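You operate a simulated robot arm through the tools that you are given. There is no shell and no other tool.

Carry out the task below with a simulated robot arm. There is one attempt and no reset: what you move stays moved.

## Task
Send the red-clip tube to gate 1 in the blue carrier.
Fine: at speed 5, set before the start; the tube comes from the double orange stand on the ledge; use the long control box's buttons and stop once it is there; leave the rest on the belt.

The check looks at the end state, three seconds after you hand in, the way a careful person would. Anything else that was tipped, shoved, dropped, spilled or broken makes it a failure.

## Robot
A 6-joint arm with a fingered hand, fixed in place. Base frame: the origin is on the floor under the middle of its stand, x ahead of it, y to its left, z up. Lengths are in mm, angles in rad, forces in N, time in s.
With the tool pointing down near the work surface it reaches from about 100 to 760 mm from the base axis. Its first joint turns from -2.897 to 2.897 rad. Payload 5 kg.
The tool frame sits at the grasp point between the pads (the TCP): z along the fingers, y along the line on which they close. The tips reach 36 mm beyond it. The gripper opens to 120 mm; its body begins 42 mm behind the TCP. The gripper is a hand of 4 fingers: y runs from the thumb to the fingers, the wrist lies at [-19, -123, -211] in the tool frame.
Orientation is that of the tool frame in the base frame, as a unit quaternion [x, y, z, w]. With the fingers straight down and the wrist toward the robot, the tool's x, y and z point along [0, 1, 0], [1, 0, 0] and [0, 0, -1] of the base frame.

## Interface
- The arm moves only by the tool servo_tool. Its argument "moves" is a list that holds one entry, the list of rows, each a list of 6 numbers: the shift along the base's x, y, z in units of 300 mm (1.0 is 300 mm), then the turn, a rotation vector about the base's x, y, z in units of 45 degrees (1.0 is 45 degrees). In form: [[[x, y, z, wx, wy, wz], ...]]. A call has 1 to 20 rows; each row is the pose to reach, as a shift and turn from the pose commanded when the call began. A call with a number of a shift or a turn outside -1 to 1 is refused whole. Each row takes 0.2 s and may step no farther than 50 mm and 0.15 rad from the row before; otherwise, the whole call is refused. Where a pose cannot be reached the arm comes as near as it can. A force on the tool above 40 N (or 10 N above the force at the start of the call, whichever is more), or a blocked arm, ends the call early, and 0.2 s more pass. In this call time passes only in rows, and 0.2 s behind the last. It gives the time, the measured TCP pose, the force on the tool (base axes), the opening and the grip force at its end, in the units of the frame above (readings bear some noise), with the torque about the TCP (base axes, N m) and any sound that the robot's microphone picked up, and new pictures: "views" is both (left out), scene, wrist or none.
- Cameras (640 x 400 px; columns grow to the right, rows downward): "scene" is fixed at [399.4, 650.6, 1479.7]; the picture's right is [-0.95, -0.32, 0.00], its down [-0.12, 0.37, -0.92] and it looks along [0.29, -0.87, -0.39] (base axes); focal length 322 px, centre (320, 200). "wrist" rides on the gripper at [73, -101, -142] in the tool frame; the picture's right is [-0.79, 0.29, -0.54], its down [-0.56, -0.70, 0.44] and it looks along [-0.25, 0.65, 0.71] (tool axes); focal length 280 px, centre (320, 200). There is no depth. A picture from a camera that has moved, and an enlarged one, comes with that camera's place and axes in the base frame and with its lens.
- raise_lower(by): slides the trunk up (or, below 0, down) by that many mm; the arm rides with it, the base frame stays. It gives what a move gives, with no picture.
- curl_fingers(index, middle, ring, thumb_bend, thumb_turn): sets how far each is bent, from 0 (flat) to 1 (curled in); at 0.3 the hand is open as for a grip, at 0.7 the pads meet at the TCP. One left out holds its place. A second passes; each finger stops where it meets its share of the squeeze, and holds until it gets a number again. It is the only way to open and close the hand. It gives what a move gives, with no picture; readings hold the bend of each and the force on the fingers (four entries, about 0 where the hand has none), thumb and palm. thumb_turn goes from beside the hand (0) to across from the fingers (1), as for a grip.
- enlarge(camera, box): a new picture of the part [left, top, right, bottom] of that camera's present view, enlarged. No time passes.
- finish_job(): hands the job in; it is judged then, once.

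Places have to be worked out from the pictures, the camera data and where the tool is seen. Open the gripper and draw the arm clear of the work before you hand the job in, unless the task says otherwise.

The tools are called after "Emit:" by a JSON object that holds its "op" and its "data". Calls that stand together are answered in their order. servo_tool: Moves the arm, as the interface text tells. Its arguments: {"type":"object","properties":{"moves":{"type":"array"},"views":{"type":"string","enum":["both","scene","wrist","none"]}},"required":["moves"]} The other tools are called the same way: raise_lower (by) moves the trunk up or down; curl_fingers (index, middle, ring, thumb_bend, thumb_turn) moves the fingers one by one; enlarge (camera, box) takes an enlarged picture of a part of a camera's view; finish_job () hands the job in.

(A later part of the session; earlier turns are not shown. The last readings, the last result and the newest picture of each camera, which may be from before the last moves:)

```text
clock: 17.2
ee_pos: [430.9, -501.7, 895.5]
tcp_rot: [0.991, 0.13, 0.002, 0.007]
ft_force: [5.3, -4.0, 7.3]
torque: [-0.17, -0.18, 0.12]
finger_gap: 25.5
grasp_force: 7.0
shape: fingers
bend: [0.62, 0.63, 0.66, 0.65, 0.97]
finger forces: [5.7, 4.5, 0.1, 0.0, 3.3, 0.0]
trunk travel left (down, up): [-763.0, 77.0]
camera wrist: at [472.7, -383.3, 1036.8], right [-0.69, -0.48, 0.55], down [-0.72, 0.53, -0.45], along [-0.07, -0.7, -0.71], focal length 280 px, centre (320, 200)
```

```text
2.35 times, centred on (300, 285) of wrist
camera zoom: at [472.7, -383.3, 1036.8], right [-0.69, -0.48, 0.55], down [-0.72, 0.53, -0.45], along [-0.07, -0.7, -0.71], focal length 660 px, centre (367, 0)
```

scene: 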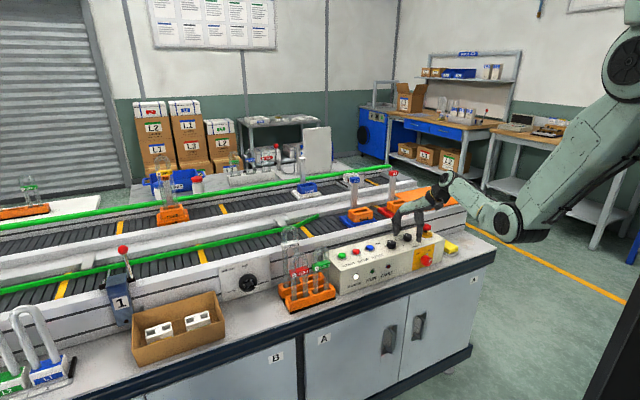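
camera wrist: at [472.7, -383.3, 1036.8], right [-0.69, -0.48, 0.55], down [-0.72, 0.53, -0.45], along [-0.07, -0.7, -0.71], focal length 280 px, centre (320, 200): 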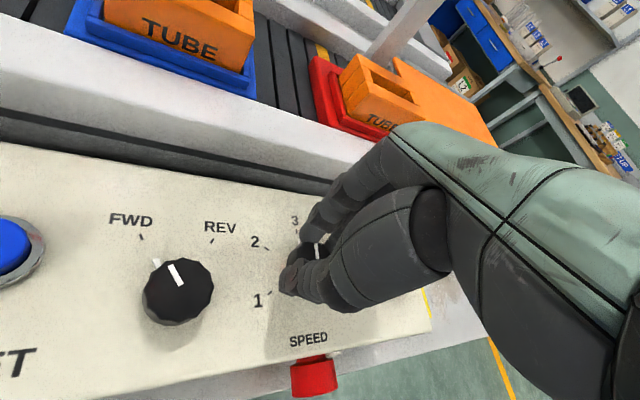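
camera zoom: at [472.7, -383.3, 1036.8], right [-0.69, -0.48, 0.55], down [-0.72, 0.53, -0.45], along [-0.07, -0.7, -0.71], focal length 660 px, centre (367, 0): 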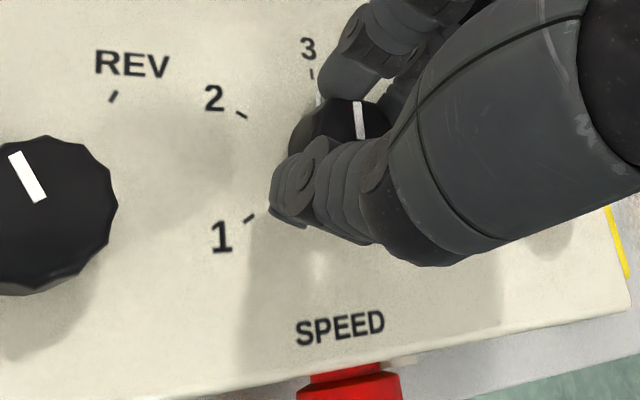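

The pointer is now on 3 and the grip is stable. I'll keep turning clockwise another 45° in the same grip.

Emit:
{"op": "servo_tool", "data": {"moves": [[[0, 0, 0, 0, 0, -0.125], [0, 0, 0, 0, 0, -0.25], [0, 0, 0, 0, 0, -0.375], [0, 0, 0, 0, 0, -0.5], [0, 0, 0, 0, 0, -0.625], [0, 0, 0, 0, 0, -0.75], [0, 0, 0, 0, 0, -0.875], [0, 0, 0, 0, 0, -1.0]]], "views": "both"}}

Emit:
{"op": "enlarge", "data": {"camera": "wrist", "box": [200, 200, 400, 370]}}

Emit:
{"op": "enlarge", "data": {"camera": "scene", "box": [370, 180, 470, 270]}}

```text
clock: 19.0
ee_pos: [429.5, -504.4, 895.0]
tcp_rot: [0.966, -0.26, -0.002, 0.005]
ft_force: [0.4, -10.6, 5.7]
torque: [-0.34, 0.04, -0.01]
finger_gap: 27.0
grasp_force: 7.3
shape: fingers
bend: [0.61, 0.63, 0.66, 0.65, 0.96]
finger forces: [7.5, 4.1, 0.1, 0.0, 3.0, 0.0]
trunk travel left (down, up): [-763.0, 77.0]
camera wrist: at [543.6, -449.7, 1036.8], right [-0.82, 0.15, 0.55], down [-0.14, 0.88, -0.45], along [-0.55, -0.45, -0.71], focal length 280 px, centre (320, 200)
```

scene: 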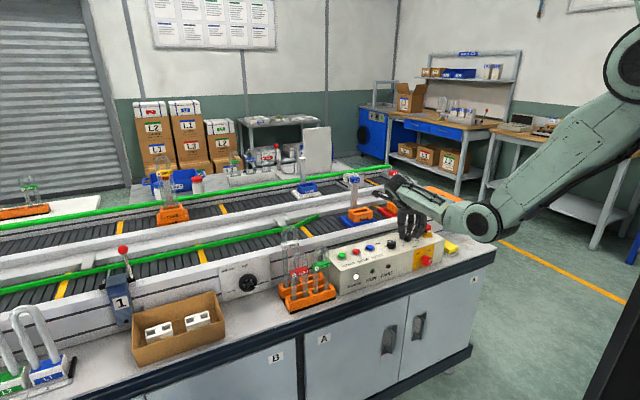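
wrist: 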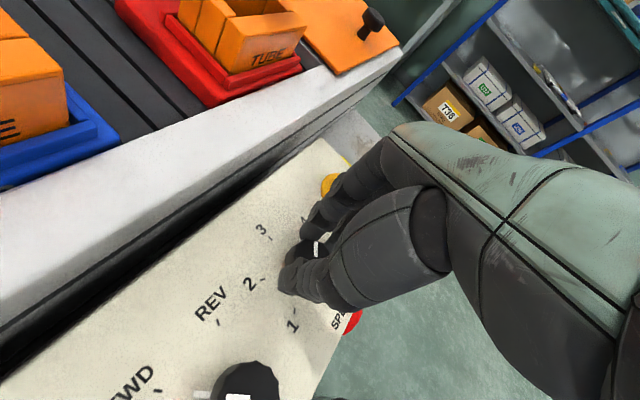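

```text
2.35 times, centred on (300, 285) of wrist
camera zoom: at [543.6, -449.7, 1036.8], right [-0.82, 0.15, 0.55], down [-0.14, 0.88, -0.45], along [-0.55, -0.45, -0.71], focal length 660 px, centre (367, 0)
```

zoom: 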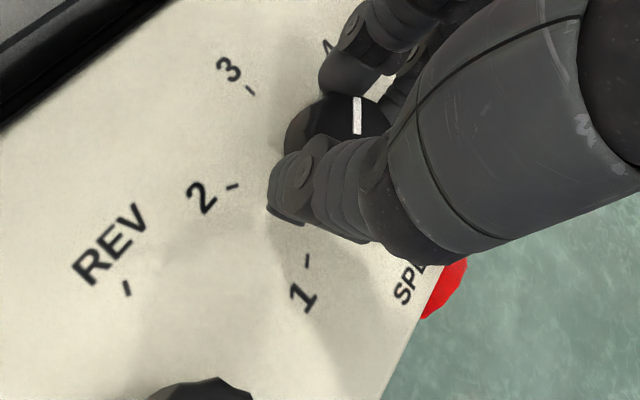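

```text
4.44 times, centred on (420, 225) of scene
camera zoom: at [399.4, 650.6, 1479.7], right [-0.95, -0.32, 0.0], down [-0.12, 0.37, -0.92], along [0.29, -0.87, -0.39], focal length 1434 px, centre (-124, 89)
```

zoom: 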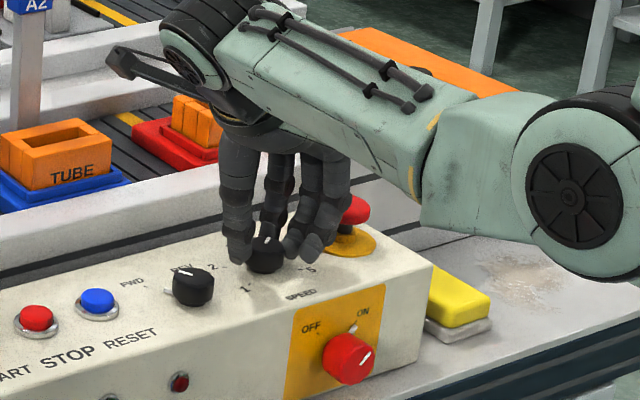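

The knob followed for 105° in total. I'll finish the last 15° to mark 4, easing 1.5 mm along the side force.

Emit:
{"op": "servo_tool", "data": {"moves": [[[0, -0.002, 0, 0, 0, -0.11], [0, -0.004, 0, 0, 0, -0.22], [0, -0.005, 0, 0, 0, -0.333]]], "views": "wrist"}}

Emit:
{"op": "enlarge", "data": {"camera": "wrist", "box": [200, 200, 400, 370]}}

Emit:
{"op": "enlarge", "data": {"camera": "scene", "box": [370, 180, 470, 270]}}

```text
clock: 19.8
ee_pos: [430.1, -503.5, 894.9]
tcp_rot: [0.924, -0.382, -0.004, 0.006]
ft_force: [-0.9, -7.3, 5.7]
torque: [-0.26, 0.09, 0.05]
finger_gap: 26.9
grasp_force: 6.7
shape: fingers
bend: [0.61, 0.63, 0.66, 0.64, 0.97]
finger forces: [6.4, 3.9, 0.0, 0.1, 3.5, 0.0]
trunk travel left (down, up): [-763.0, 77.0]
camera wrist: at [553.5, -482.2, 1036.5], right [-0.76, 0.36, 0.55], down [0.09, 0.89, -0.45], along [-0.65, -0.29, -0.71], focal length 280 px, centre (320, 200)
```

wrist: 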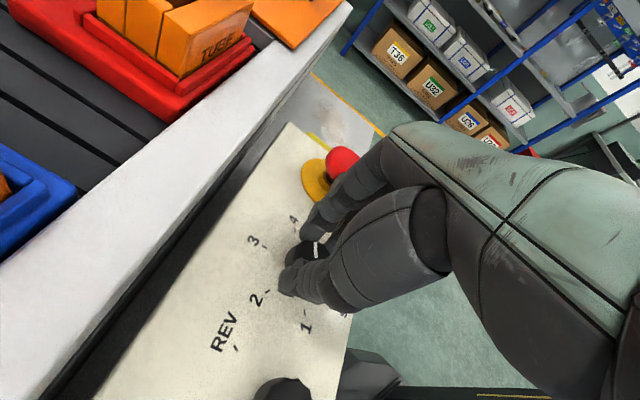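

```text
2.35 times, centred on (300, 285) of wrist
camera zoom: at [553.5, -482.2, 1036.5], right [-0.76, 0.36, 0.55], down [0.09, 0.89, -0.45], along [-0.65, -0.29, -0.71], focal length 660 px, centre (367, 0)
```

zoom: 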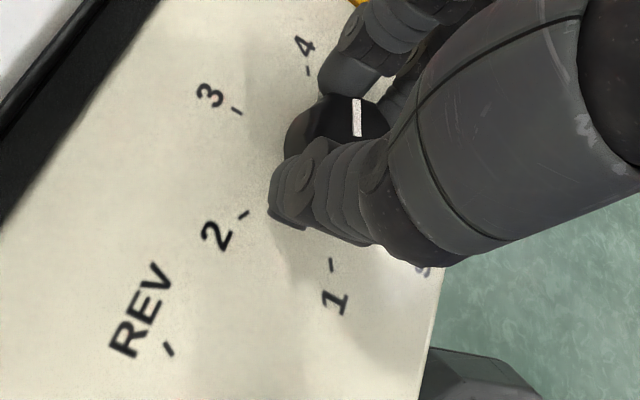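

```text
4.44 times, centred on (420, 225) of scene
camera zoom: at [399.4, 650.6, 1479.7], right [-0.95, -0.32, 0.0], down [-0.12, 0.37, -0.92], along [0.29, -0.87, -0.39], focal length 1434 px, centre (-124, 89)
```

zoom: 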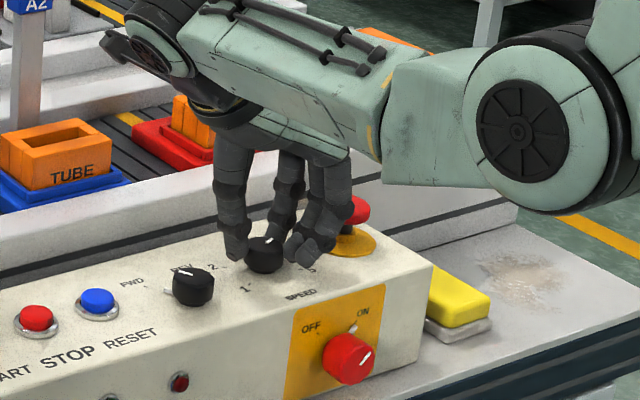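

The hand is square to the dial at 4 after 120° of turning. I'll open a little and then look at the dial after lifting.

Emit:
{"op": "curl_fingers", "data": {"index": 0.5, "middle": 0.5, "ring": 0.5, "thumb_bend": 0.5}}

Emit:
{"op": "servo_tool", "data": {"moves": [[[0, 0, 0.04, 0, 0, 0], [0, 0, 0.09, 0, 0, 0], [0, 0, 0.16, 0, 0, 0], [0, 0, 0.17, 0, 0, 0.19], [0, 0, 0.17, 0, 0, 0.38], [0, 0, 0.17, 0, 0, 0.57], [0, 0, 0.17, 0, 0, 0.76], [0, 0, 0.17, 0, 0, 0.9], [0, 0, 0.17, 0, 0, 1.0]]], "views": "both"}}

Emit:
{"op": "enlarge", "data": {"camera": "wrist", "box": [200, 200, 400, 370]}}

Emit:
{"op": "enlarge", "data": {"camera": "scene", "box": [390, 205, 450, 260]}}

```text
clock: 20.8
ee_pos: [430.6, -503.1, 896.0]
tcp_rot: [0.924, -0.383, -0.003, 0.006]
ft_force: [0.3, 0.4, -0.3]
torque: [0.01, 0.0, 0.0]
finger_gap: 63.8
grasp_force: 0.1
shape: fingers
bend: [0.5, 0.5, 0.5, 0.5, 0.97]
finger forces: [0.0, 0.1, 0.0, 0.0, 0.0, 0.1]
trunk travel left (down, up): [-763.0, 77.0]
```

```text
clock: 22.8
ee_pos: [430.4, -504.0, 947.3]
tcp_rot: [1.0, 0.001, 0.001, 0.006]
ft_force: [0.7, 0.0, -1.3]
torque: [0.0, -0.01, -0.02]
finger_gap: 63.8
grasp_force: 0.0
shape: fingers
bend: [0.5, 0.5, 0.5, 0.5, 0.97]
finger forces: [0.0, 0.1, 0.0, 0.0, 0.0, 0.0]
trunk travel left (down, up): [-763.0, 77.0]
camera wrist: at [501.8, -400.1, 1088.5], right [-0.79, -0.28, 0.55], down [-0.56, 0.69, -0.45], along [-0.25, -0.66, -0.71], focal length 280 px, centre (320, 200)
```

scene: 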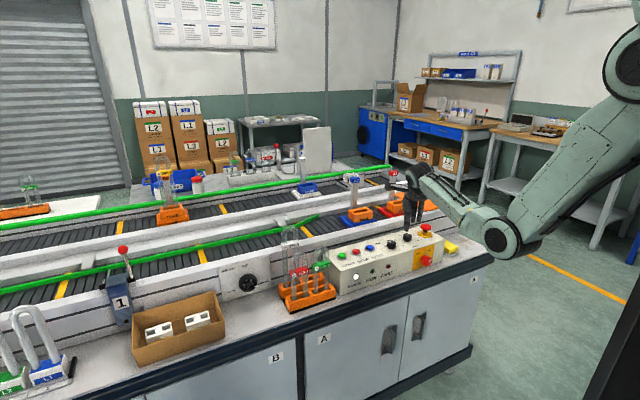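
wrist: 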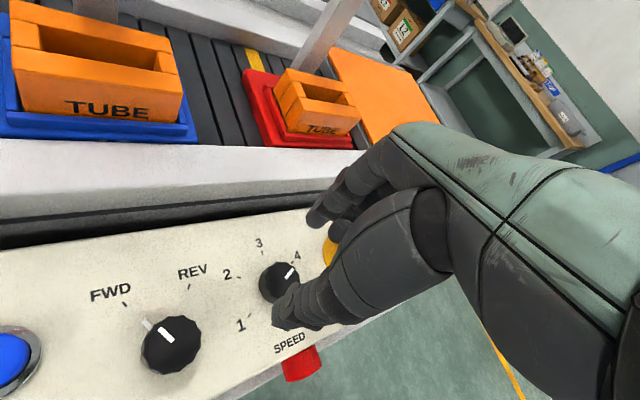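

```text
2.35 times, centred on (300, 285) of wrist
camera zoom: at [501.8, -400.1, 1088.5], right [-0.79, -0.28, 0.55], down [-0.56, 0.69, -0.45], along [-0.25, -0.66, -0.71], focal length 660 px, centre (367, 0)
```

zoom: 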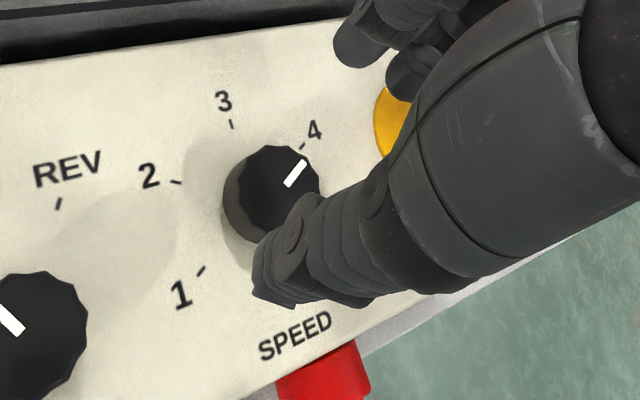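

```text
7.27 times, centred on (420, 232) of scene
camera zoom: at [399.4, 650.6, 1479.7], right [-0.95, -0.32, 0.0], down [-0.12, 0.37, -0.92], along [0.29, -0.87, -0.39], focal length 2346 px, centre (-407, -36)
```

zoom: 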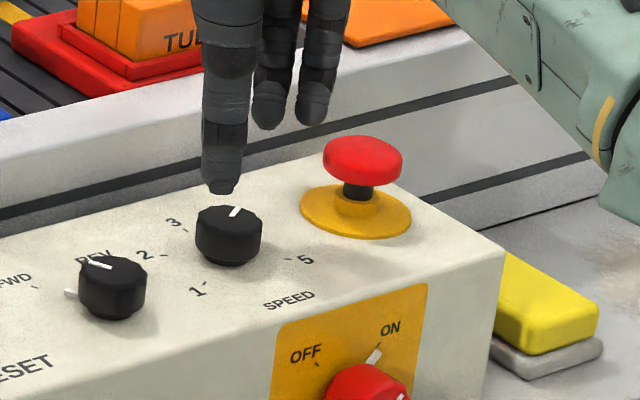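

The knob is cleanly on 4. I'll rotate back a further 15°, go down again and re-grip for the final 60°.

Emit:
{"op": "servo_tool", "data": {"moves": [[[0, 0, 0, 0, 0, 0.17], [0, 0, -0.02, 0, 0, 0.333], [0, 0, -0.08, 0, 0, 0.333], [0, 0, -0.14, 0, 0, 0.333], [0, 0, -0.17, 0, 0, 0.333]]], "views": "none"}}

Emit:
{"op": "curl_fingers", "data": {"index": 0.68, "middle": 0.68, "ring": 0.66, "thumb_bend": 0.68}}

Emit:
{"op": "enlarge", "data": {"camera": "wrist", "box": [200, 200, 400, 370]}}

```text
clock: 24.0
ee_pos: [431.2, -503.9, 895.9]
tcp_rot: [0.991, 0.132, 0.001, 0.006]
ft_force: [1.3, 0.0, 0.6]
torque: [0.0, 0.0, -0.01]
finger_gap: 63.7
grasp_force: 0.0
shape: fingers
bend: [0.5, 0.5, 0.5, 0.5, 0.97]
finger forces: [0.1, 0.0, 0.0, 0.0, 0.0, 0.1]
trunk travel left (down, up): [-763.0, 77.0]
```

```text
clock: 25.0
ee_pos: [430.1, -503.6, 896.0]
tcp_rot: [0.991, 0.132, 0.002, 0.006]
ft_force: [0.5, -5.1, -1.0]
torque: [-0.12, -0.02, 0.03]
finger_gap: 25.6
grasp_force: 6.9
shape: fingers
bend: [0.63, 0.64, 0.66, 0.64, 0.97]
finger forces: [4.0, 5.7, 0.0, 0.1, 4.9, 0.1]
trunk travel left (down, up): [-763.0, 77.0]
```

```text
2.35 times, centred on (300, 285) of wrist
camera zoom: at [473.6, -385.1, 1037.8], right [-0.69, -0.48, 0.55], down [-0.72, 0.52, -0.45], along [-0.07, -0.7, -0.71], focal length 660 px, centre (367, 0)
```

zoom: 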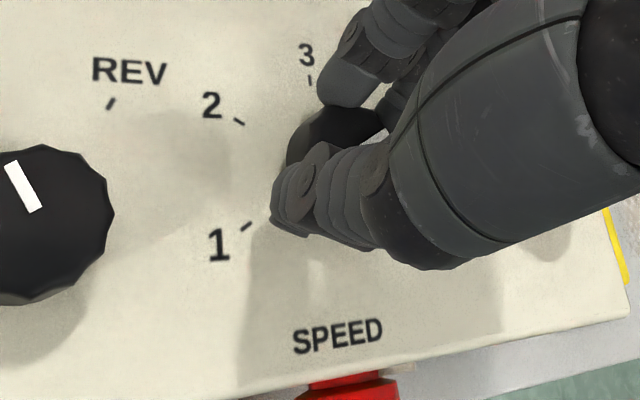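

The grip is firm again (4–6 N). I'll turn clockwise 45° and then another 15° to reach 5.

Emit:
{"op": "servo_tool", "data": {"moves": [[[0, 0, 0, 0, 0, -0.125], [0, 0, 0, 0, 0, -0.25], [0, 0, 0, 0, 0, -0.375], [0, 0, 0, 0, 0, -0.5], [0, 0, 0, 0, 0, -0.625], [0, 0, 0, 0, 0, -0.75], [0, 0, 0, 0, 0, -0.875], [0, 0, 0, 0, 0, -1.0]]], "views": "none"}}

Emit:
{"op": "servo_tool", "data": {"moves": [[[0, 0, 0, 0, 0, -0.11], [0, 0, 0, 0, 0, -0.22], [0, 0, 0, 0, 0, -0.333]]], "views": "both"}}

Emit:
{"op": "enlarge", "data": {"camera": "wrist", "box": [200, 200, 400, 370]}}

Emit:
{"op": "enlarge", "data": {"camera": "scene", "box": [390, 205, 450, 260]}}

```text
clock: 26.8
ee_pos: [430.2, -505.4, 894.3]
tcp_rot: [0.966, -0.259, -0.001, 0.007]
ft_force: [-0.3, -9.9, 3.5]
torque: [-0.36, 0.04, 0.03]
finger_gap: 25.7
grasp_force: 8.4
shape: fingers
bend: [0.62, 0.64, 0.66, 0.65, 0.96]
finger forces: [7.2, 5.4, 0.1, 0.0, 4.9, 0.0]
trunk travel left (down, up): [-763.0, 77.0]
```

```text
clock: 27.6
ee_pos: [430.9, -505.3, 895.7]
tcp_rot: [0.924, -0.383, -0.002, 0.007]
ft_force: [0.5, -11.4, 6.0]
torque: [-0.4, 0.04, 0.17]
finger_gap: 25.3
grasp_force: 10.7
shape: fingers
bend: [0.62, 0.64, 0.66, 0.65, 0.97]
finger forces: [9.6, 5.9, 0.0, 0.0, 5.2, 0.0]
trunk travel left (down, up): [-763.0, 77.0]
camera wrist: at [553.6, -482.7, 1037.1], right [-0.76, 0.36, 0.54], down [0.09, 0.89, -0.45], along [-0.65, -0.29, -0.71], focal length 280 px, centre (320, 200)
```

scene: 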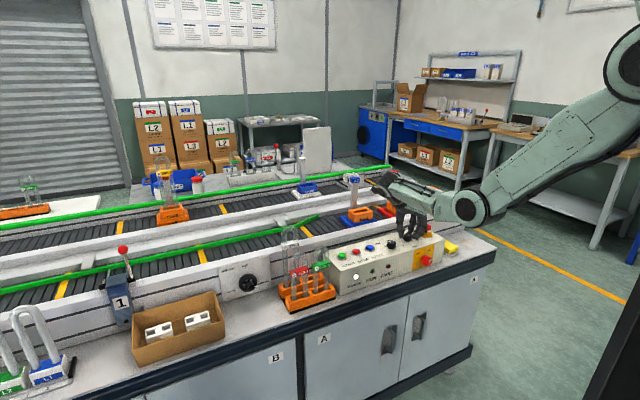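
wrist: 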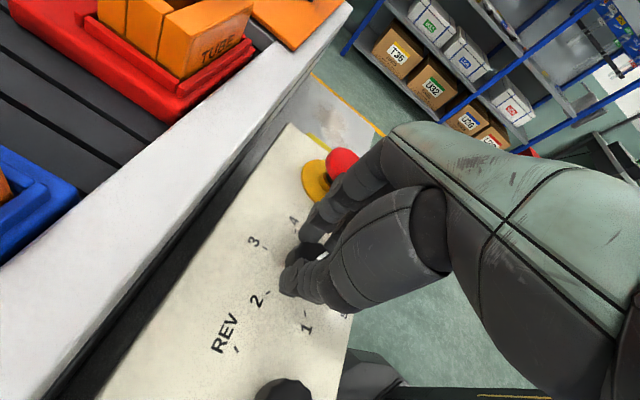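

```text
2.35 times, centred on (300, 285) of wrist
camera zoom: at [553.6, -482.7, 1037.1], right [-0.76, 0.36, 0.54], down [0.09, 0.89, -0.45], along [-0.65, -0.29, -0.71], focal length 660 px, centre (367, 0)
```

zoom: 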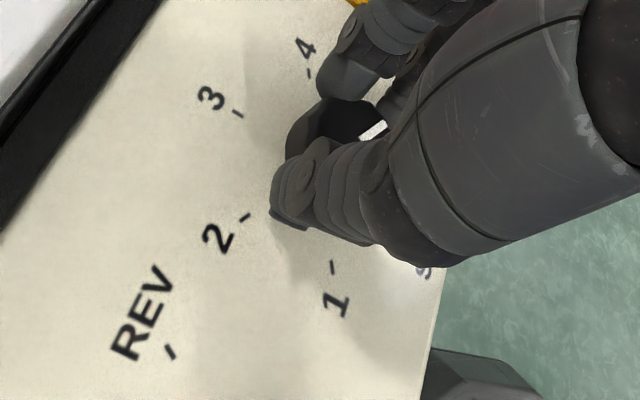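

```text
7.27 times, centred on (420, 232) of scene
camera zoom: at [399.4, 650.6, 1479.7], right [-0.95, -0.32, 0.0], down [-0.12, 0.37, -0.92], along [0.29, -0.87, -0.39], focal length 2346 px, centre (-407, -36)
```

zoom: 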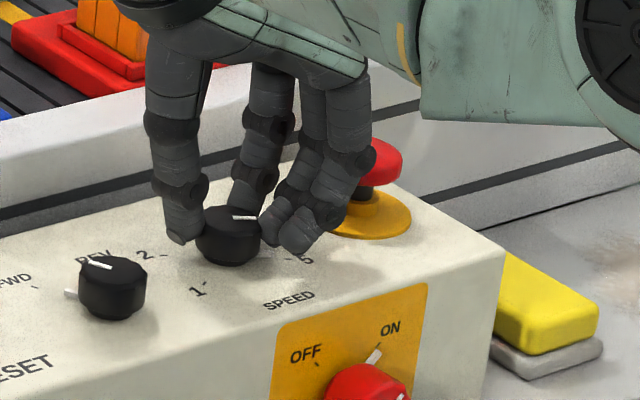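

The pointer now aims toward 5. I'll open, lift, and check the dial.

Emit:
{"op": "curl_fingers", "data": {"index": 0.5, "middle": 0.5, "ring": 0.5, "thumb_bend": 0.5}}

Emit:
{"op": "servo_tool", "data": {"moves": [[[0, 0, 0.04, 0, 0, 0], [0, 0, 0.09, 0, 0, 0], [0, 0, 0.16, 0, 0, 0], [0, 0, 0.2, 0, 0, 0.19], [0, 0, 0.25, 0, 0, 0.38], [0, 0, 0.3, 0, 0, 0.57], [0, 0, 0.34, 0, 0, 0.76], [0, 0, 0.34, 0, 0, 0.9], [0, 0, 0.34, 0, 0, 1.0]]], "views": "both"}}

Emit:
{"op": "enlarge", "data": {"camera": "wrist", "box": [160, 200, 360, 370]}}

Emit:
{"op": "enlarge", "data": {"camera": "scene", "box": [390, 205, 450, 260]}}

```text
clock: 28.6
ee_pos: [430.0, -503.7, 894.7]
tcp_rot: [0.924, -0.382, -0.003, 0.005]
ft_force: [-1.5, -0.6, -0.8]
torque: [0.0, 0.01, 0.01]
finger_gap: 63.8
grasp_force: 0.1
shape: fingers
bend: [0.5, 0.5, 0.5, 0.5, 0.97]
finger forces: [0.0, 0.0, 0.0, 0.0, 0.1, 0.0]
trunk travel left (down, up): [-763.0, 77.0]
```

```text
clock: 30.6
ee_pos: [429.8, -504.1, 996.3]
tcp_rot: [1.0, 0.003, 0.001, 0.007]
ft_force: [0.6, -0.3, 0.5]
torque: [-0.02, -0.03, 0.0]
finger_gap: 64.0
grasp_force: 0.0
shape: fingers
bend: [0.5, 0.5, 0.5, 0.5, 0.97]
finger forces: [0.1, 0.0, 0.0, 0.0, 0.1, 0.0]
trunk travel left (down, up): [-763.0, 77.0]
camera wrist: at [501.5, -400.5, 1139.1], right [-0.79, -0.28, 0.55], down [-0.56, 0.69, -0.45], along [-0.25, -0.66, -0.71], focal length 280 px, centre (320, 200)
```

scene: 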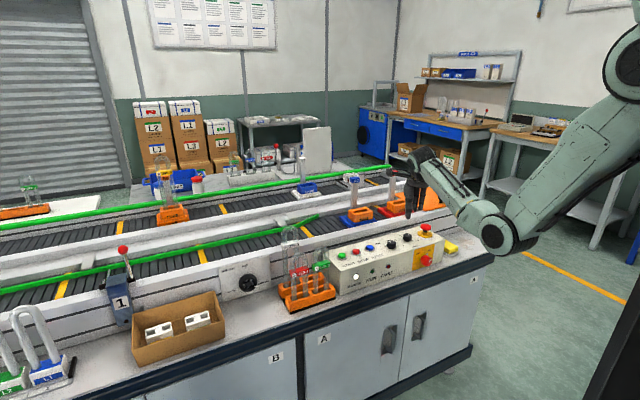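
wrist: 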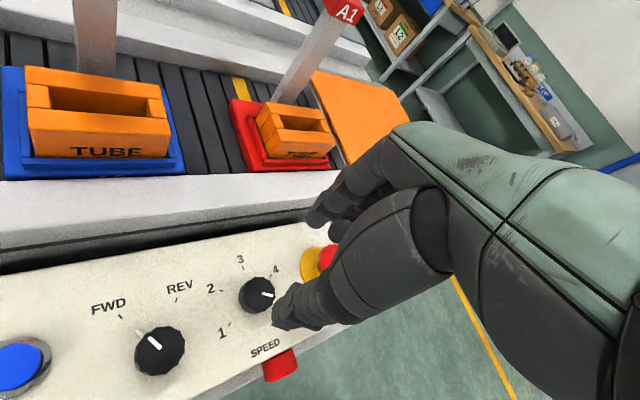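

```text
2.35 times, centred on (260, 285) of wrist
camera zoom: at [501.5, -400.5, 1139.1], right [-0.79, -0.28, 0.55], down [-0.56, 0.69, -0.45], along [-0.25, -0.66, -0.71], focal length 660 px, centre (461, 0)
```

zoom: 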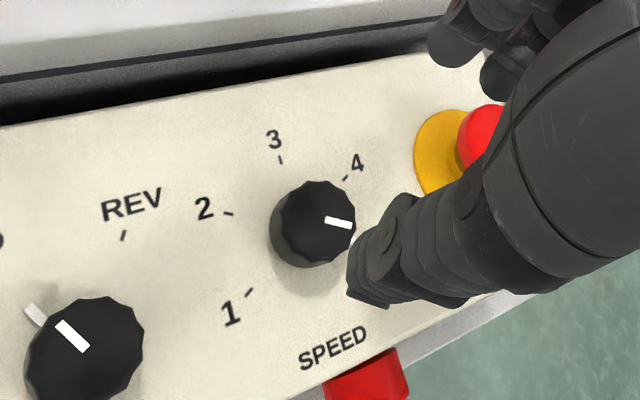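

```text
7.27 times, centred on (420, 232) of scene
camera zoom: at [399.4, 650.6, 1479.7], right [-0.95, -0.32, 0.0], down [-0.12, 0.37, -0.92], along [0.29, -0.87, -0.39], focal length 2346 px, centre (-407, -36)
```

zoom: 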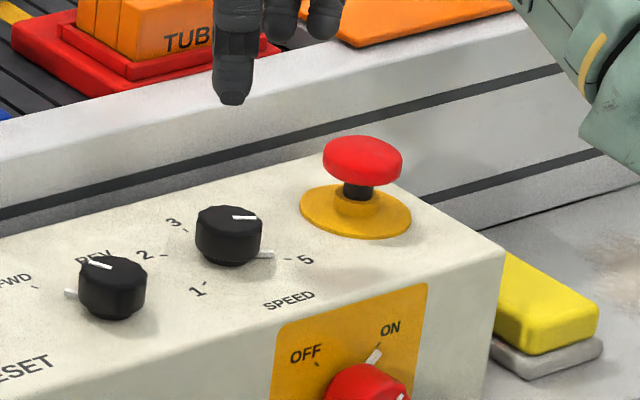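

The speed pointer is on 5 and direction is FWD. From this position the blue carrier is well in view, so I'll zoom in to measure its holder slot.

Emit:
{"op": "enlarge", "data": {"camera": "wrist", "box": [0, 0, 200, 190]}}

Emit:
{"op": "enlarge", "data": {"camera": "scene", "box": [330, 170, 410, 235]}}

Emit:
{"op": "enlarge", "data": {"camera": "wrist", "box": [200, 60, 360, 180]}}

```text
2.11 times, centred on (100, 95) of wrist
camera zoom: at [501.5, -400.5, 1139.1], right [-0.79, -0.28, 0.55], down [-0.56, 0.69, -0.45], along [-0.25, -0.66, -0.71], focal length 590 px, centre (783, 421)
```

zoom: 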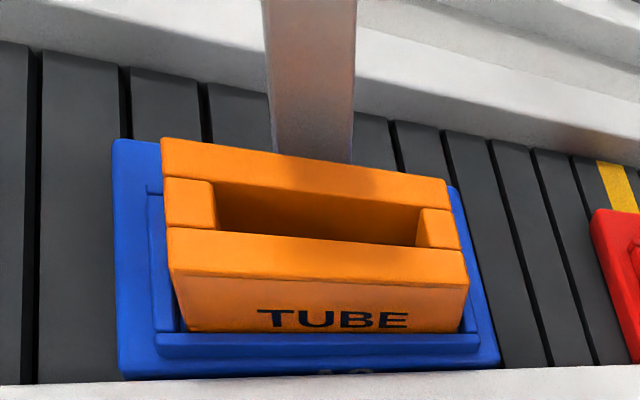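

```text
6.15 times, centred on (370, 202) of scene
camera zoom: at [399.4, 650.6, 1479.7], right [-0.95, -0.32, 0.0], down [-0.12, 0.37, -0.92], along [0.29, -0.87, -0.39], focal length 1985 px, centre (12, 185)
```

zoom: 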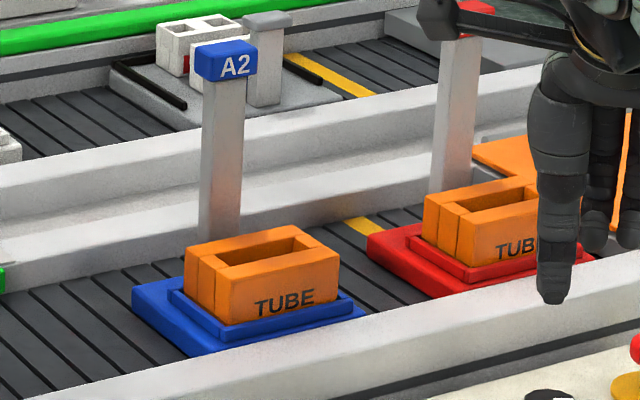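

```text
3.33 times, centred on (280, 120) of wrist
camera zoom: at [501.5, -400.5, 1139.1], right [-0.79, -0.28, 0.55], down [-0.56, 0.69, -0.45], along [-0.25, -0.66, -0.71], focal length 935 px, centre (453, 467)
```

zoom: 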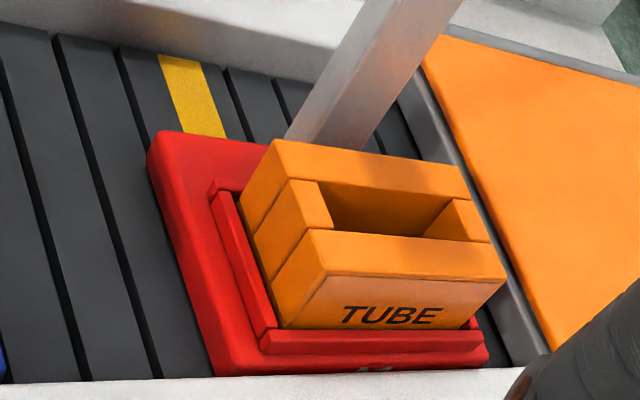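

Relative measurements: holder slot roughly 63 × 21 mm centred near n 835, m 50, and the white tube stands about 72 mm behind the red one. I'll move the hand toward the stand at a safe height for a close look at the tubes.

Emit:
{"op": "servo_tool", "data": {"moves": [[[0.047, 0.08, 0.06, 0, 0, 0.1], [0.093, 0.16, 0.12, 0, 0, 0.2], [0.14, 0.24, 0.18, 0, 0, 0.3], [0.187, 0.32, 0.213, 0, 0, 0.4], [0.233, 0.4, 0.213, 0, 0, 0.5], [0.28, 0.48, 0.213, 0, 0, 0.6], [0.327, 0.56, 0.213, 0, 0, 0.7], [0.373, 0.64, 0.213, 0, 0, 0.8], [0.42, 0.72, 0.213, 0, 0, 0.9], [0.467, 0.8, 0.213, 0, 0, 1.0]]], "views": "none"}}

Emit:
{"op": "servo_tool", "data": {"moves": [[[0.06, 0.1, 0, 0, 0, 0], [0.12, 0.2, 0, 0, 0, 0], [0.18, 0.3, 0, 0, 0, 0], [0.24, 0.4, 0, 0, 0, 0], [0.3, 0.5, 0, 0, 0, 0], [0.363, 0.6, 0, 0, 0, 0]]], "views": "both"}}

Emit:
{"op": "enlarge", "data": {"camera": "wrist", "box": [160, 80, 400, 330]}}

```text
clock: 32.8
ee_pos: [570.2, -262.9, 1058.7]
tcp_rot: [0.923, 0.385, 0.002, 0.005]
ft_force: [-0.1, 0.1, -0.5]
torque: [-0.03, 0.0, 0.01]
finger_gap: 64.1
grasp_force: 0.0
shape: fingers
bend: [0.5, 0.5, 0.5, 0.5, 0.97]
finger forces: [0.0, 0.0, 0.0, 0.1, 0.1, 0.1]
trunk travel left (down, up): [-763.0, 77.0]
```

```text
clock: 34.2
ee_pos: [681.9, -81.6, 1060.3]
tcp_rot: [0.923, 0.384, 0.003, 0.007]
ft_force: [0.0, 1.0, 0.5]
torque: [0.03, 0.01, -0.03]
finger_gap: 63.8
grasp_force: 0.0
shape: fingers
bend: [0.5, 0.5, 0.5, 0.5, 0.98]
finger forces: [0.0, 0.0, 0.0, 0.0, 0.0, 0.0]
trunk travel left (down, up): [-763.0, 77.0]
camera wrist: at [658.8, 43.6, 1201.6], right [-0.36, -0.76, 0.55], down [-0.89, 0.09, -0.45], along [0.29, -0.65, -0.71], focal length 280 px, centre (320, 200)
```

scene: 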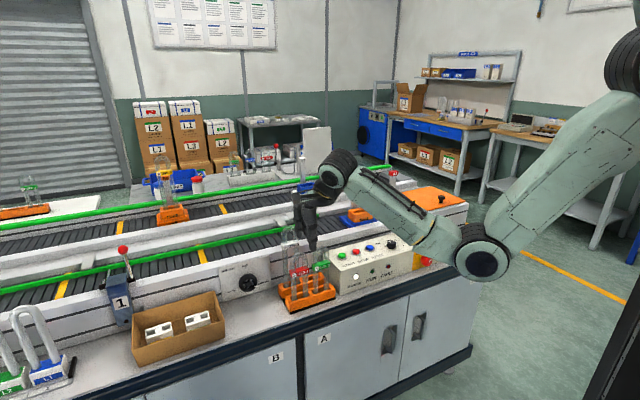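
wrist: 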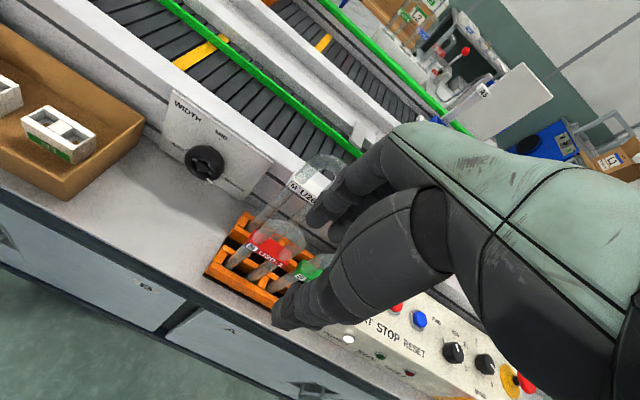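

```text
1.60 times, centred on (280, 205) of wrist
camera zoom: at [658.8, 43.6, 1201.6], right [-0.36, -0.76, 0.55], down [-0.89, 0.09, -0.45], along [0.29, -0.65, -0.71], focal length 449 px, centre (384, 192)
```

zoom: 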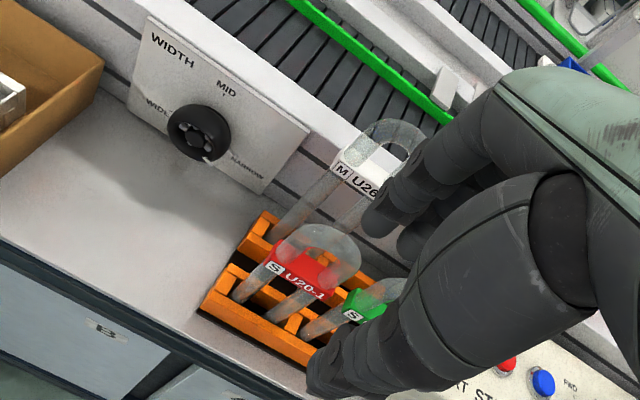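

I'll zoom tighter on the tubes from both cameras to measure their exact positions.

Emit:
{"op": "enlarge", "data": {"camera": "wrist", "box": [200, 150, 340, 310]}}

Emit:
{"op": "enlarge", "data": {"camera": "scene", "box": [260, 180, 350, 320]}}

Emit:
{"op": "enlarge", "data": {"camera": "scene", "box": [275, 235, 340, 320]}}

```text
2.50 times, centred on (270, 230) of wrist
camera zoom: at [658.8, 43.6, 1201.6], right [-0.36, -0.76, 0.55], down [-0.89, 0.09, -0.45], along [0.29, -0.65, -0.71], focal length 701 px, centre (445, 125)
```

zoom: 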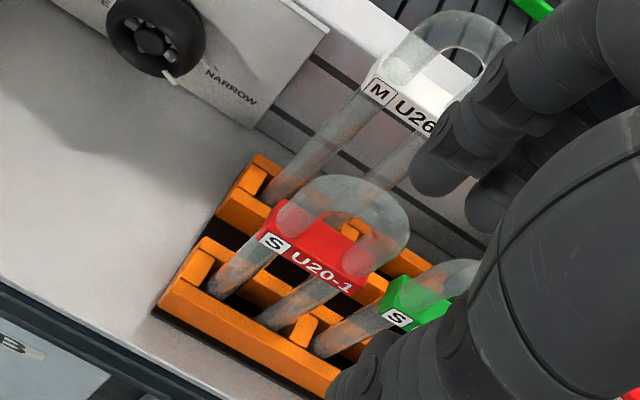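

```text
2.86 times, centred on (305, 250) of scene
camera zoom: at [399.4, 650.6, 1479.7], right [-0.95, -0.32, 0.0], down [-0.12, 0.37, -0.92], along [0.29, -0.87, -0.39], focal length 922 px, centre (363, 57)
```

zoom: 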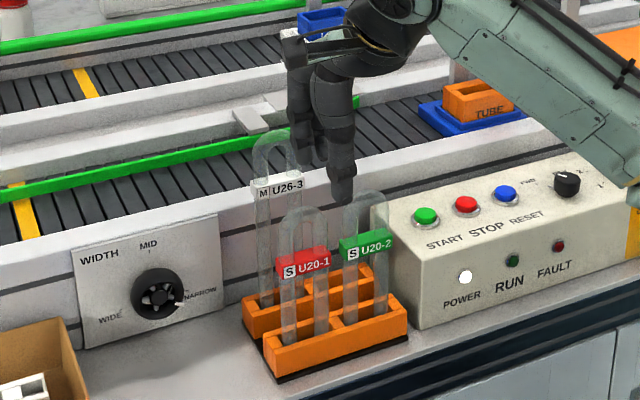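

```text
4.71 times, centred on (308, 278) of scene
camera zoom: at [399.4, 650.6, 1479.7], right [-0.95, -0.32, 0.0], down [-0.12, 0.37, -0.92], along [0.29, -0.87, -0.39], focal length 1518 px, centre (379, -165)
```

zoom: 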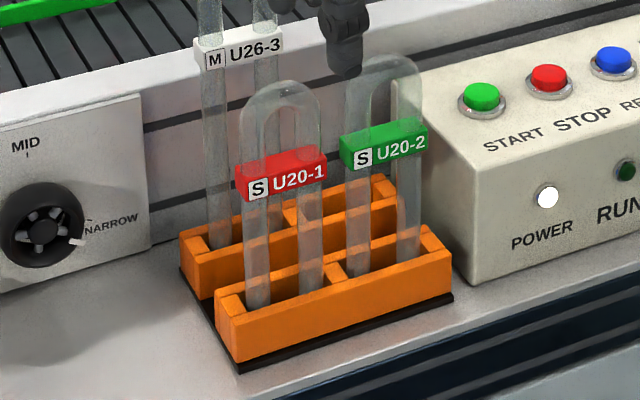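

Now I have good numbers: red clip front face n≈611 (centre n≈624, m≈420, z≈867, tube top ≈937), white clip's near face n≈684. I'll pre-shape the hand (index and middle fairly closed, ring and thumb open), then move over the red tube with a 12° forward tilt at z 1060.

Emit:
{"op": "curl_fingers", "data": {"index": 0.57, "middle": 0.57, "ring": 0.5, "thumb_bend": 0.42}}

Emit:
{"op": "servo_tool", "data": {"moves": [[[0.04, -0.045, 0, -0.04, -0.04, 0], [0.08, -0.09, 0, -0.08, -0.08, 0], [0.12, -0.135, 0, -0.12, -0.12, 0], [0.16, -0.18, 0, -0.16, -0.16, 0], [0.189, -0.208, 0, -0.1886, -0.1886, 0]]], "views": "both"}}

Emit:
{"op": "enlarge", "data": {"camera": "scene", "box": [255, 180, 355, 320]}}

Emit:
{"op": "enlarge", "data": {"camera": "wrist", "box": [200, 150, 400, 400]}}

```text
clock: 35.2
ee_pos: [679.9, -82.3, 1059.1]
tcp_rot: [0.924, 0.383, 0.002, 0.005]
ft_force: [-0.4, 0.1, -0.1]
torque: [0.04, -0.03, -0.01]
finger_gap: 66.8
grasp_force: 0.0
shape: fingers
bend: [0.56, 0.56, 0.5, 0.42, 0.98]
finger forces: [0.0, 0.0, 0.0, 0.0, 0.0, 0.0]
trunk travel left (down, up): [-763.0, 77.0]
```

```text
clock: 36.4
ee_pos: [736.9, -144.6, 1060.7]
tcp_rot: [0.918, 0.381, 0.042, 0.103]
ft_force: [-0.2, -0.2, 0.3]
torque: [-0.01, -0.01, 0.02]
finger_gap: 66.7
grasp_force: 0.1
shape: fingers
bend: [0.56, 0.56, 0.5, 0.42, 0.98]
finger forces: [0.1, 0.0, 0.1, 0.1, 0.1, 0.0]
trunk travel left (down, up): [-763.0, 77.0]
camera wrist: at [694.6, -2.1, 1178.1], right [-0.44, -0.67, 0.59], down [-0.81, 0.02, -0.59], along [0.39, -0.74, -0.55], focal length 280 px, centre (320, 200)
```

scene: 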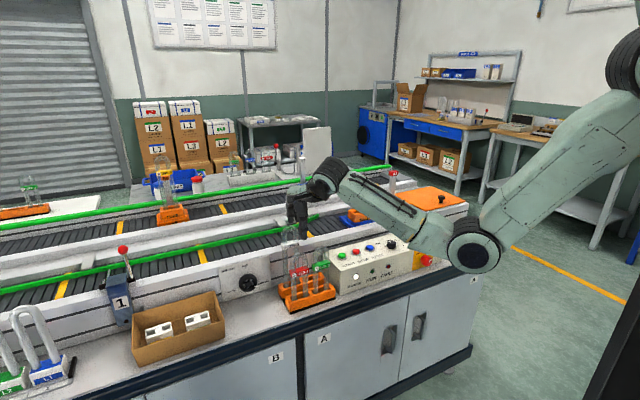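
wrist: 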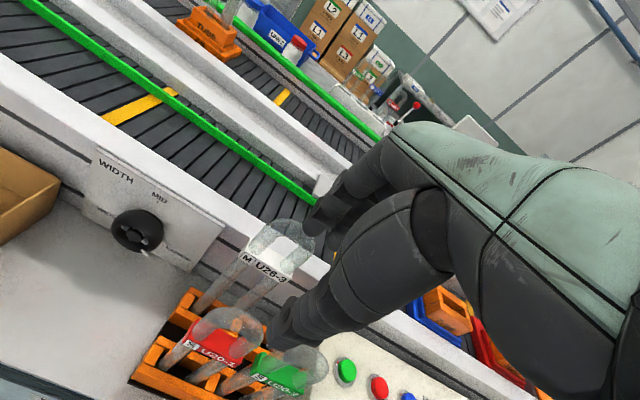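

```text
2.86 times, centred on (305, 250) of scene
camera zoom: at [399.4, 650.6, 1479.7], right [-0.95, -0.32, 0.0], down [-0.12, 0.37, -0.92], along [0.29, -0.87, -0.39], focal length 922 px, centre (363, 57)
```

zoom: 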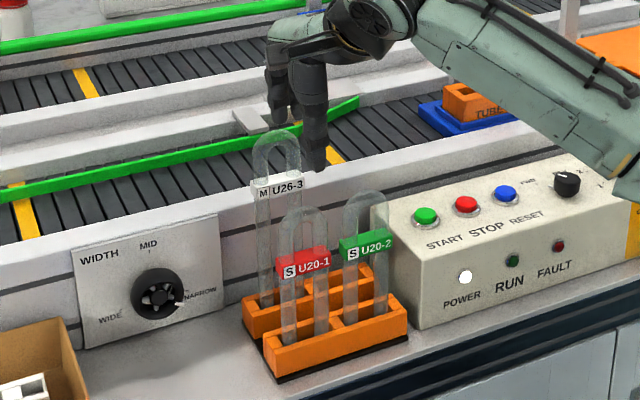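

```text
1.60 times, centred on (300, 275) of wrist
camera zoom: at [694.6, -2.1, 1178.1], right [-0.44, -0.67, 0.59], down [-0.81, 0.02, -0.59], along [0.39, -0.74, -0.55], focal length 449 px, centre (352, 80)
```

zoom: 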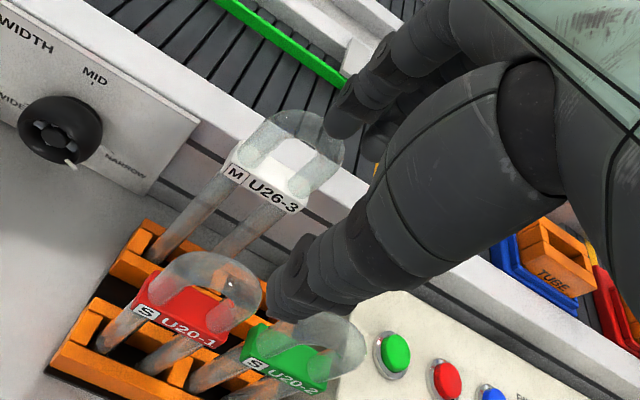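

Position reads n 623, m 419, right over the red tube. I'll descend partway to TCP z≈970 and check clearances with both neighbours before straddling it.

Emit:
{"op": "servo_tool", "data": {"moves": [[[0.001, 0.003, -0.08, 0, 0, 0], [0.001, 0.006, -0.16, 0, 0, 0], [0.001, 0.006, -0.24, 0, 0, 0], [0.001, 0.006, -0.3, 0, 0, 0]]], "views": "both"}}

Emit:
{"op": "enlarge", "data": {"camera": "scene", "box": [265, 200, 345, 310]}}

Emit:
{"op": "enlarge", "data": {"camera": "wrist", "box": [200, 150, 400, 400]}}

```text
clock: 37.4
ee_pos: [736.9, -143.5, 971.5]
tcp_rot: [0.918, 0.381, 0.044, 0.103]
ft_force: [-0.4, 0.0, -0.3]
torque: [0.01, 0.0, -0.04]
finger_gap: 67.1
grasp_force: 0.0
shape: fingers
bend: [0.56, 0.56, 0.5, 0.42, 0.98]
finger forces: [0.0, 0.0, 0.1, 0.0, 0.0, 0.0]
trunk travel left (down, up): [-763.0, 77.0]
camera wrist: at [695.0, 0.0, 1088.7], right [-0.44, -0.67, 0.59], down [-0.81, 0.02, -0.59], along [0.39, -0.74, -0.55], focal length 280 px, centre (320, 200)
```

scene: 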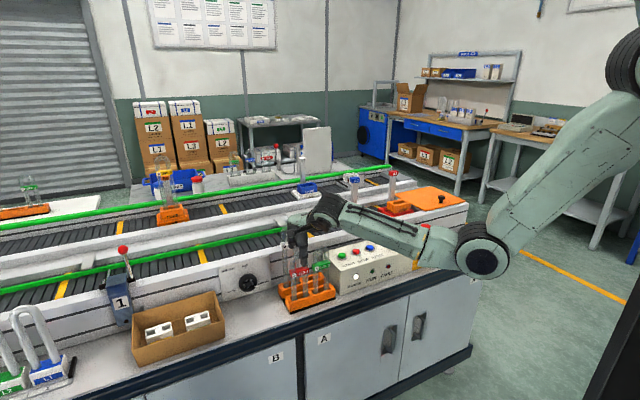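
wrist: 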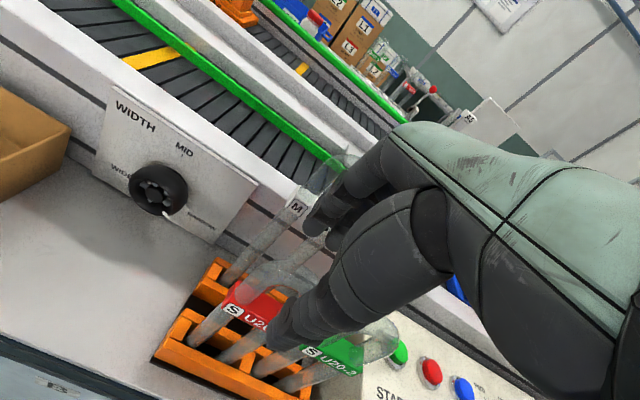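

```text
3.64 times, centred on (305, 255) of scene
camera zoom: at [399.4, 650.6, 1479.7], right [-0.95, -0.32, 0.0], down [-0.12, 0.37, -0.92], along [0.29, -0.87, -0.39], focal length 1173 px, centre (374, 0)
```

zoom: 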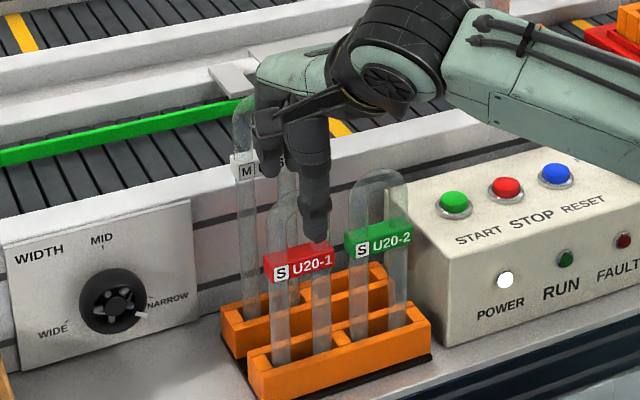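

```text
1.60 times, centred on (300, 275) of wrist
camera zoom: at [695.0, 0.0, 1088.7], right [-0.44, -0.67, 0.59], down [-0.81, 0.02, -0.59], along [0.39, -0.74, -0.55], focal length 449 px, centre (352, 80)
```

zoom: 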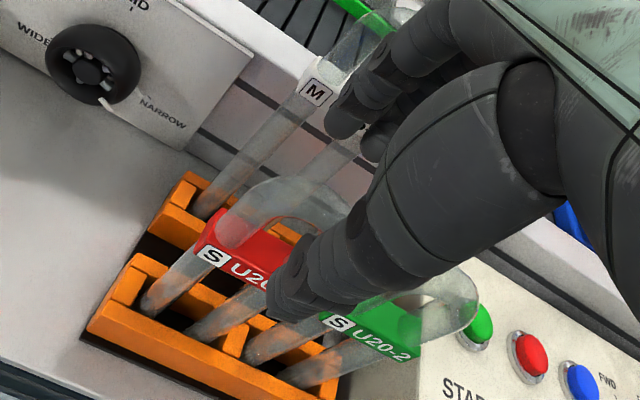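

Clearances look fine: the fingers sit between the red and white tubes and the thumb is in front. I'll continue straight down to TCP z≈907.

Emit:
{"op": "servo_tool", "data": {"moves": [[[0, 0, -0.05, 0, 0, 0], [0, 0, -0.1, 0, 0, 0], [0, 0, -0.14, 0, 0, 0], [0, 0, -0.18, 0, 0, 0], [0, 0, -0.215, 0, 0, 0]]], "views": "both"}}

Emit:
{"op": "enlarge", "data": {"camera": "scene", "box": [265, 200, 345, 310]}}

Emit:
{"op": "enlarge", "data": {"camera": "wrist", "box": [220, 130, 400, 360]}}

```text
clock: 38.6
ee_pos: [737.6, -145.2, 907.8]
tcp_rot: [0.918, 0.381, 0.044, 0.103]
ft_force: [-1.4, 0.2, -0.7]
torque: [-0.01, -0.02, 0.01]
finger_gap: 67.1
grasp_force: 0.1
shape: fingers
bend: [0.56, 0.56, 0.5, 0.42, 0.98]
finger forces: [0.0, 0.0, 0.0, 0.0, 0.0, 0.1]
trunk travel left (down, up): [-763.0, 77.0]
camera wrist: at [695.9, -0.2, 1024.8], right [-0.44, -0.67, 0.59], down [-0.81, 0.02, -0.59], along [0.39, -0.74, -0.55], focal length 280 px, centre (320, 200)
```

scene: 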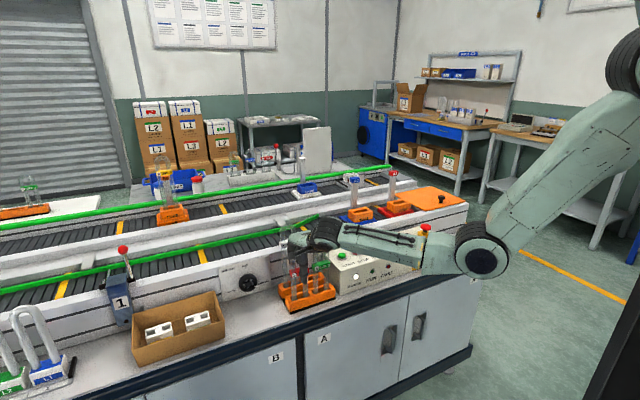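
wrist: 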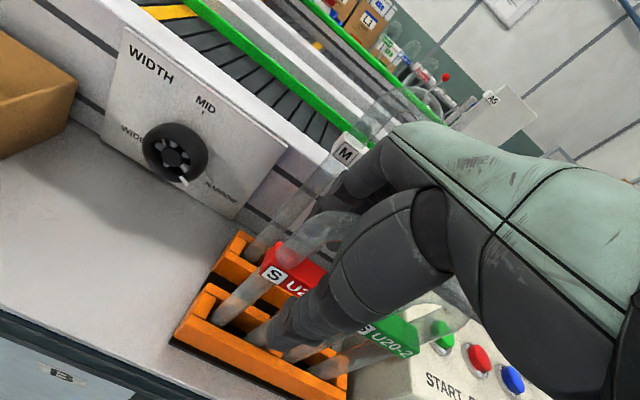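

```text
3.64 times, centred on (305, 255) of scene
camera zoom: at [399.4, 650.6, 1479.7], right [-0.95, -0.32, 0.0], down [-0.12, 0.37, -0.92], along [0.29, -0.87, -0.39], focal length 1173 px, centre (374, 0)
```

zoom: 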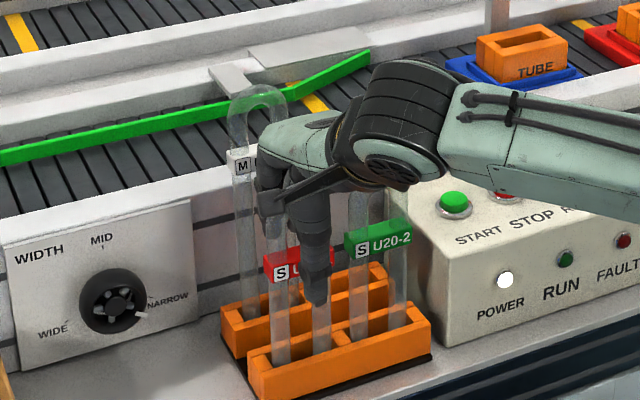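

```text
1.74 times, centred on (310, 245) of wrist
camera zoom: at [695.9, -0.2, 1024.8], right [-0.44, -0.67, 0.59], down [-0.81, 0.02, -0.59], along [0.39, -0.74, -0.55], focal length 488 px, centre (337, 122)
```

zoom: 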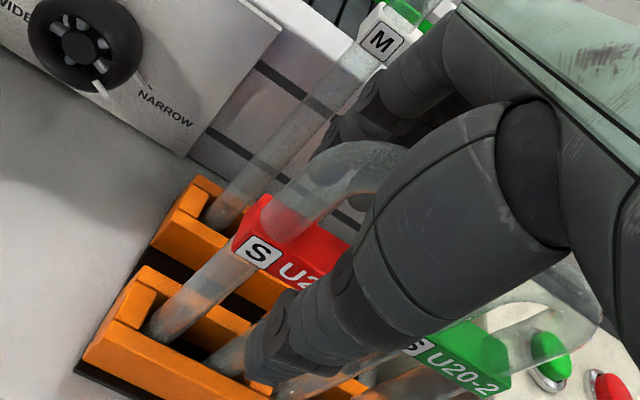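

No contact readings, and the tube's bend is between thumb and fingers. I'll bring the thumb in first, then close index, middle and thumb together.

Emit:
{"op": "curl_fingers", "data": {"thumb_bend": 0.56}}

Emit:
{"op": "curl_fingers", "data": {"index": 0.7, "middle": 0.7, "thumb_bend": 0.7}}

Emit:
{"op": "enlarge", "data": {"camera": "scene", "box": [265, 200, 345, 310]}}

Emit:
{"op": "enlarge", "data": {"camera": "wrist", "box": [220, 130, 400, 360]}}

```text
clock: 39.6
ee_pos: [736.6, -142.8, 908.1]
tcp_rot: [0.918, 0.381, 0.042, 0.103]
ft_force: [0.3, -0.3, -0.1]
torque: [0.02, -0.03, -0.03]
finger_gap: 46.9
grasp_force: 0.2
shape: fingers
bend: [0.56, 0.56, 0.5, 0.56, 0.98]
finger forces: [0.1, 0.0, 0.1, 0.0, 0.1, 0.0]
trunk travel left (down, up): [-763.0, 77.0]
```

```text
clock: 40.6
ee_pos: [736.5, -143.7, 907.4]
tcp_rot: [0.918, 0.381, 0.043, 0.103]
ft_force: [-0.6, 0.6, -0.1]
torque: [0.08, 0.09, 0.07]
finger_gap: 22.3
grasp_force: 8.2
shape: fingers
bend: [0.66, 0.67, 0.5, 0.64, 0.97]
finger forces: [4.3, 3.4, 0.0, 0.0, 8.8, 0.1]
trunk travel left (down, up): [-763.0, 77.0]
```

```text
3.64 times, centred on (305, 255) of scene
camera zoom: at [399.4, 650.6, 1479.7], right [-0.95, -0.32, 0.0], down [-0.12, 0.37, -0.92], along [0.29, -0.87, -0.39], focal length 1173 px, centre (374, 0)
```

zoom: 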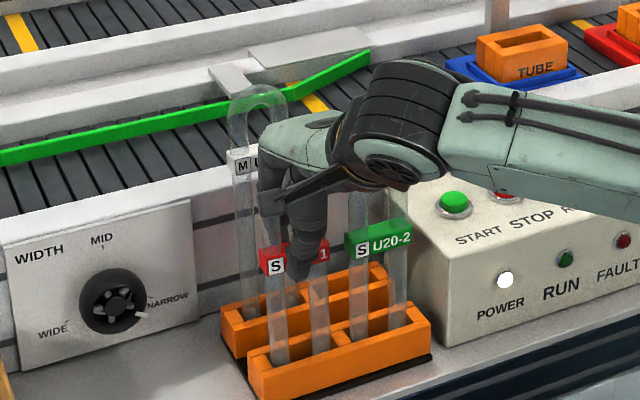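

```text
1.74 times, centred on (310, 245) of wrist
camera zoom: at [695.6, -0.2, 1025.0], right [-0.44, -0.67, 0.59], down [-0.81, 0.02, -0.59], along [0.39, -0.74, -0.55], focal length 488 px, centre (337, 122)
```

zoom: 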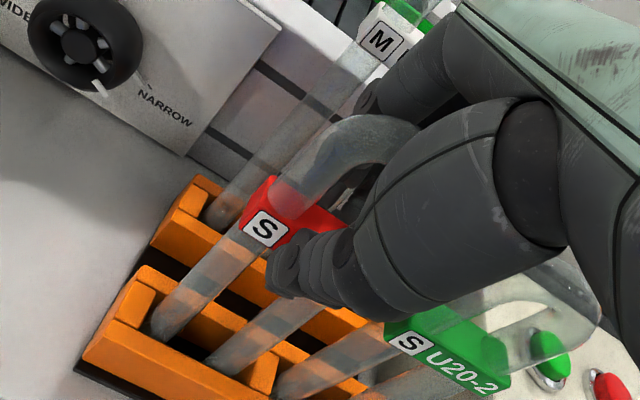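

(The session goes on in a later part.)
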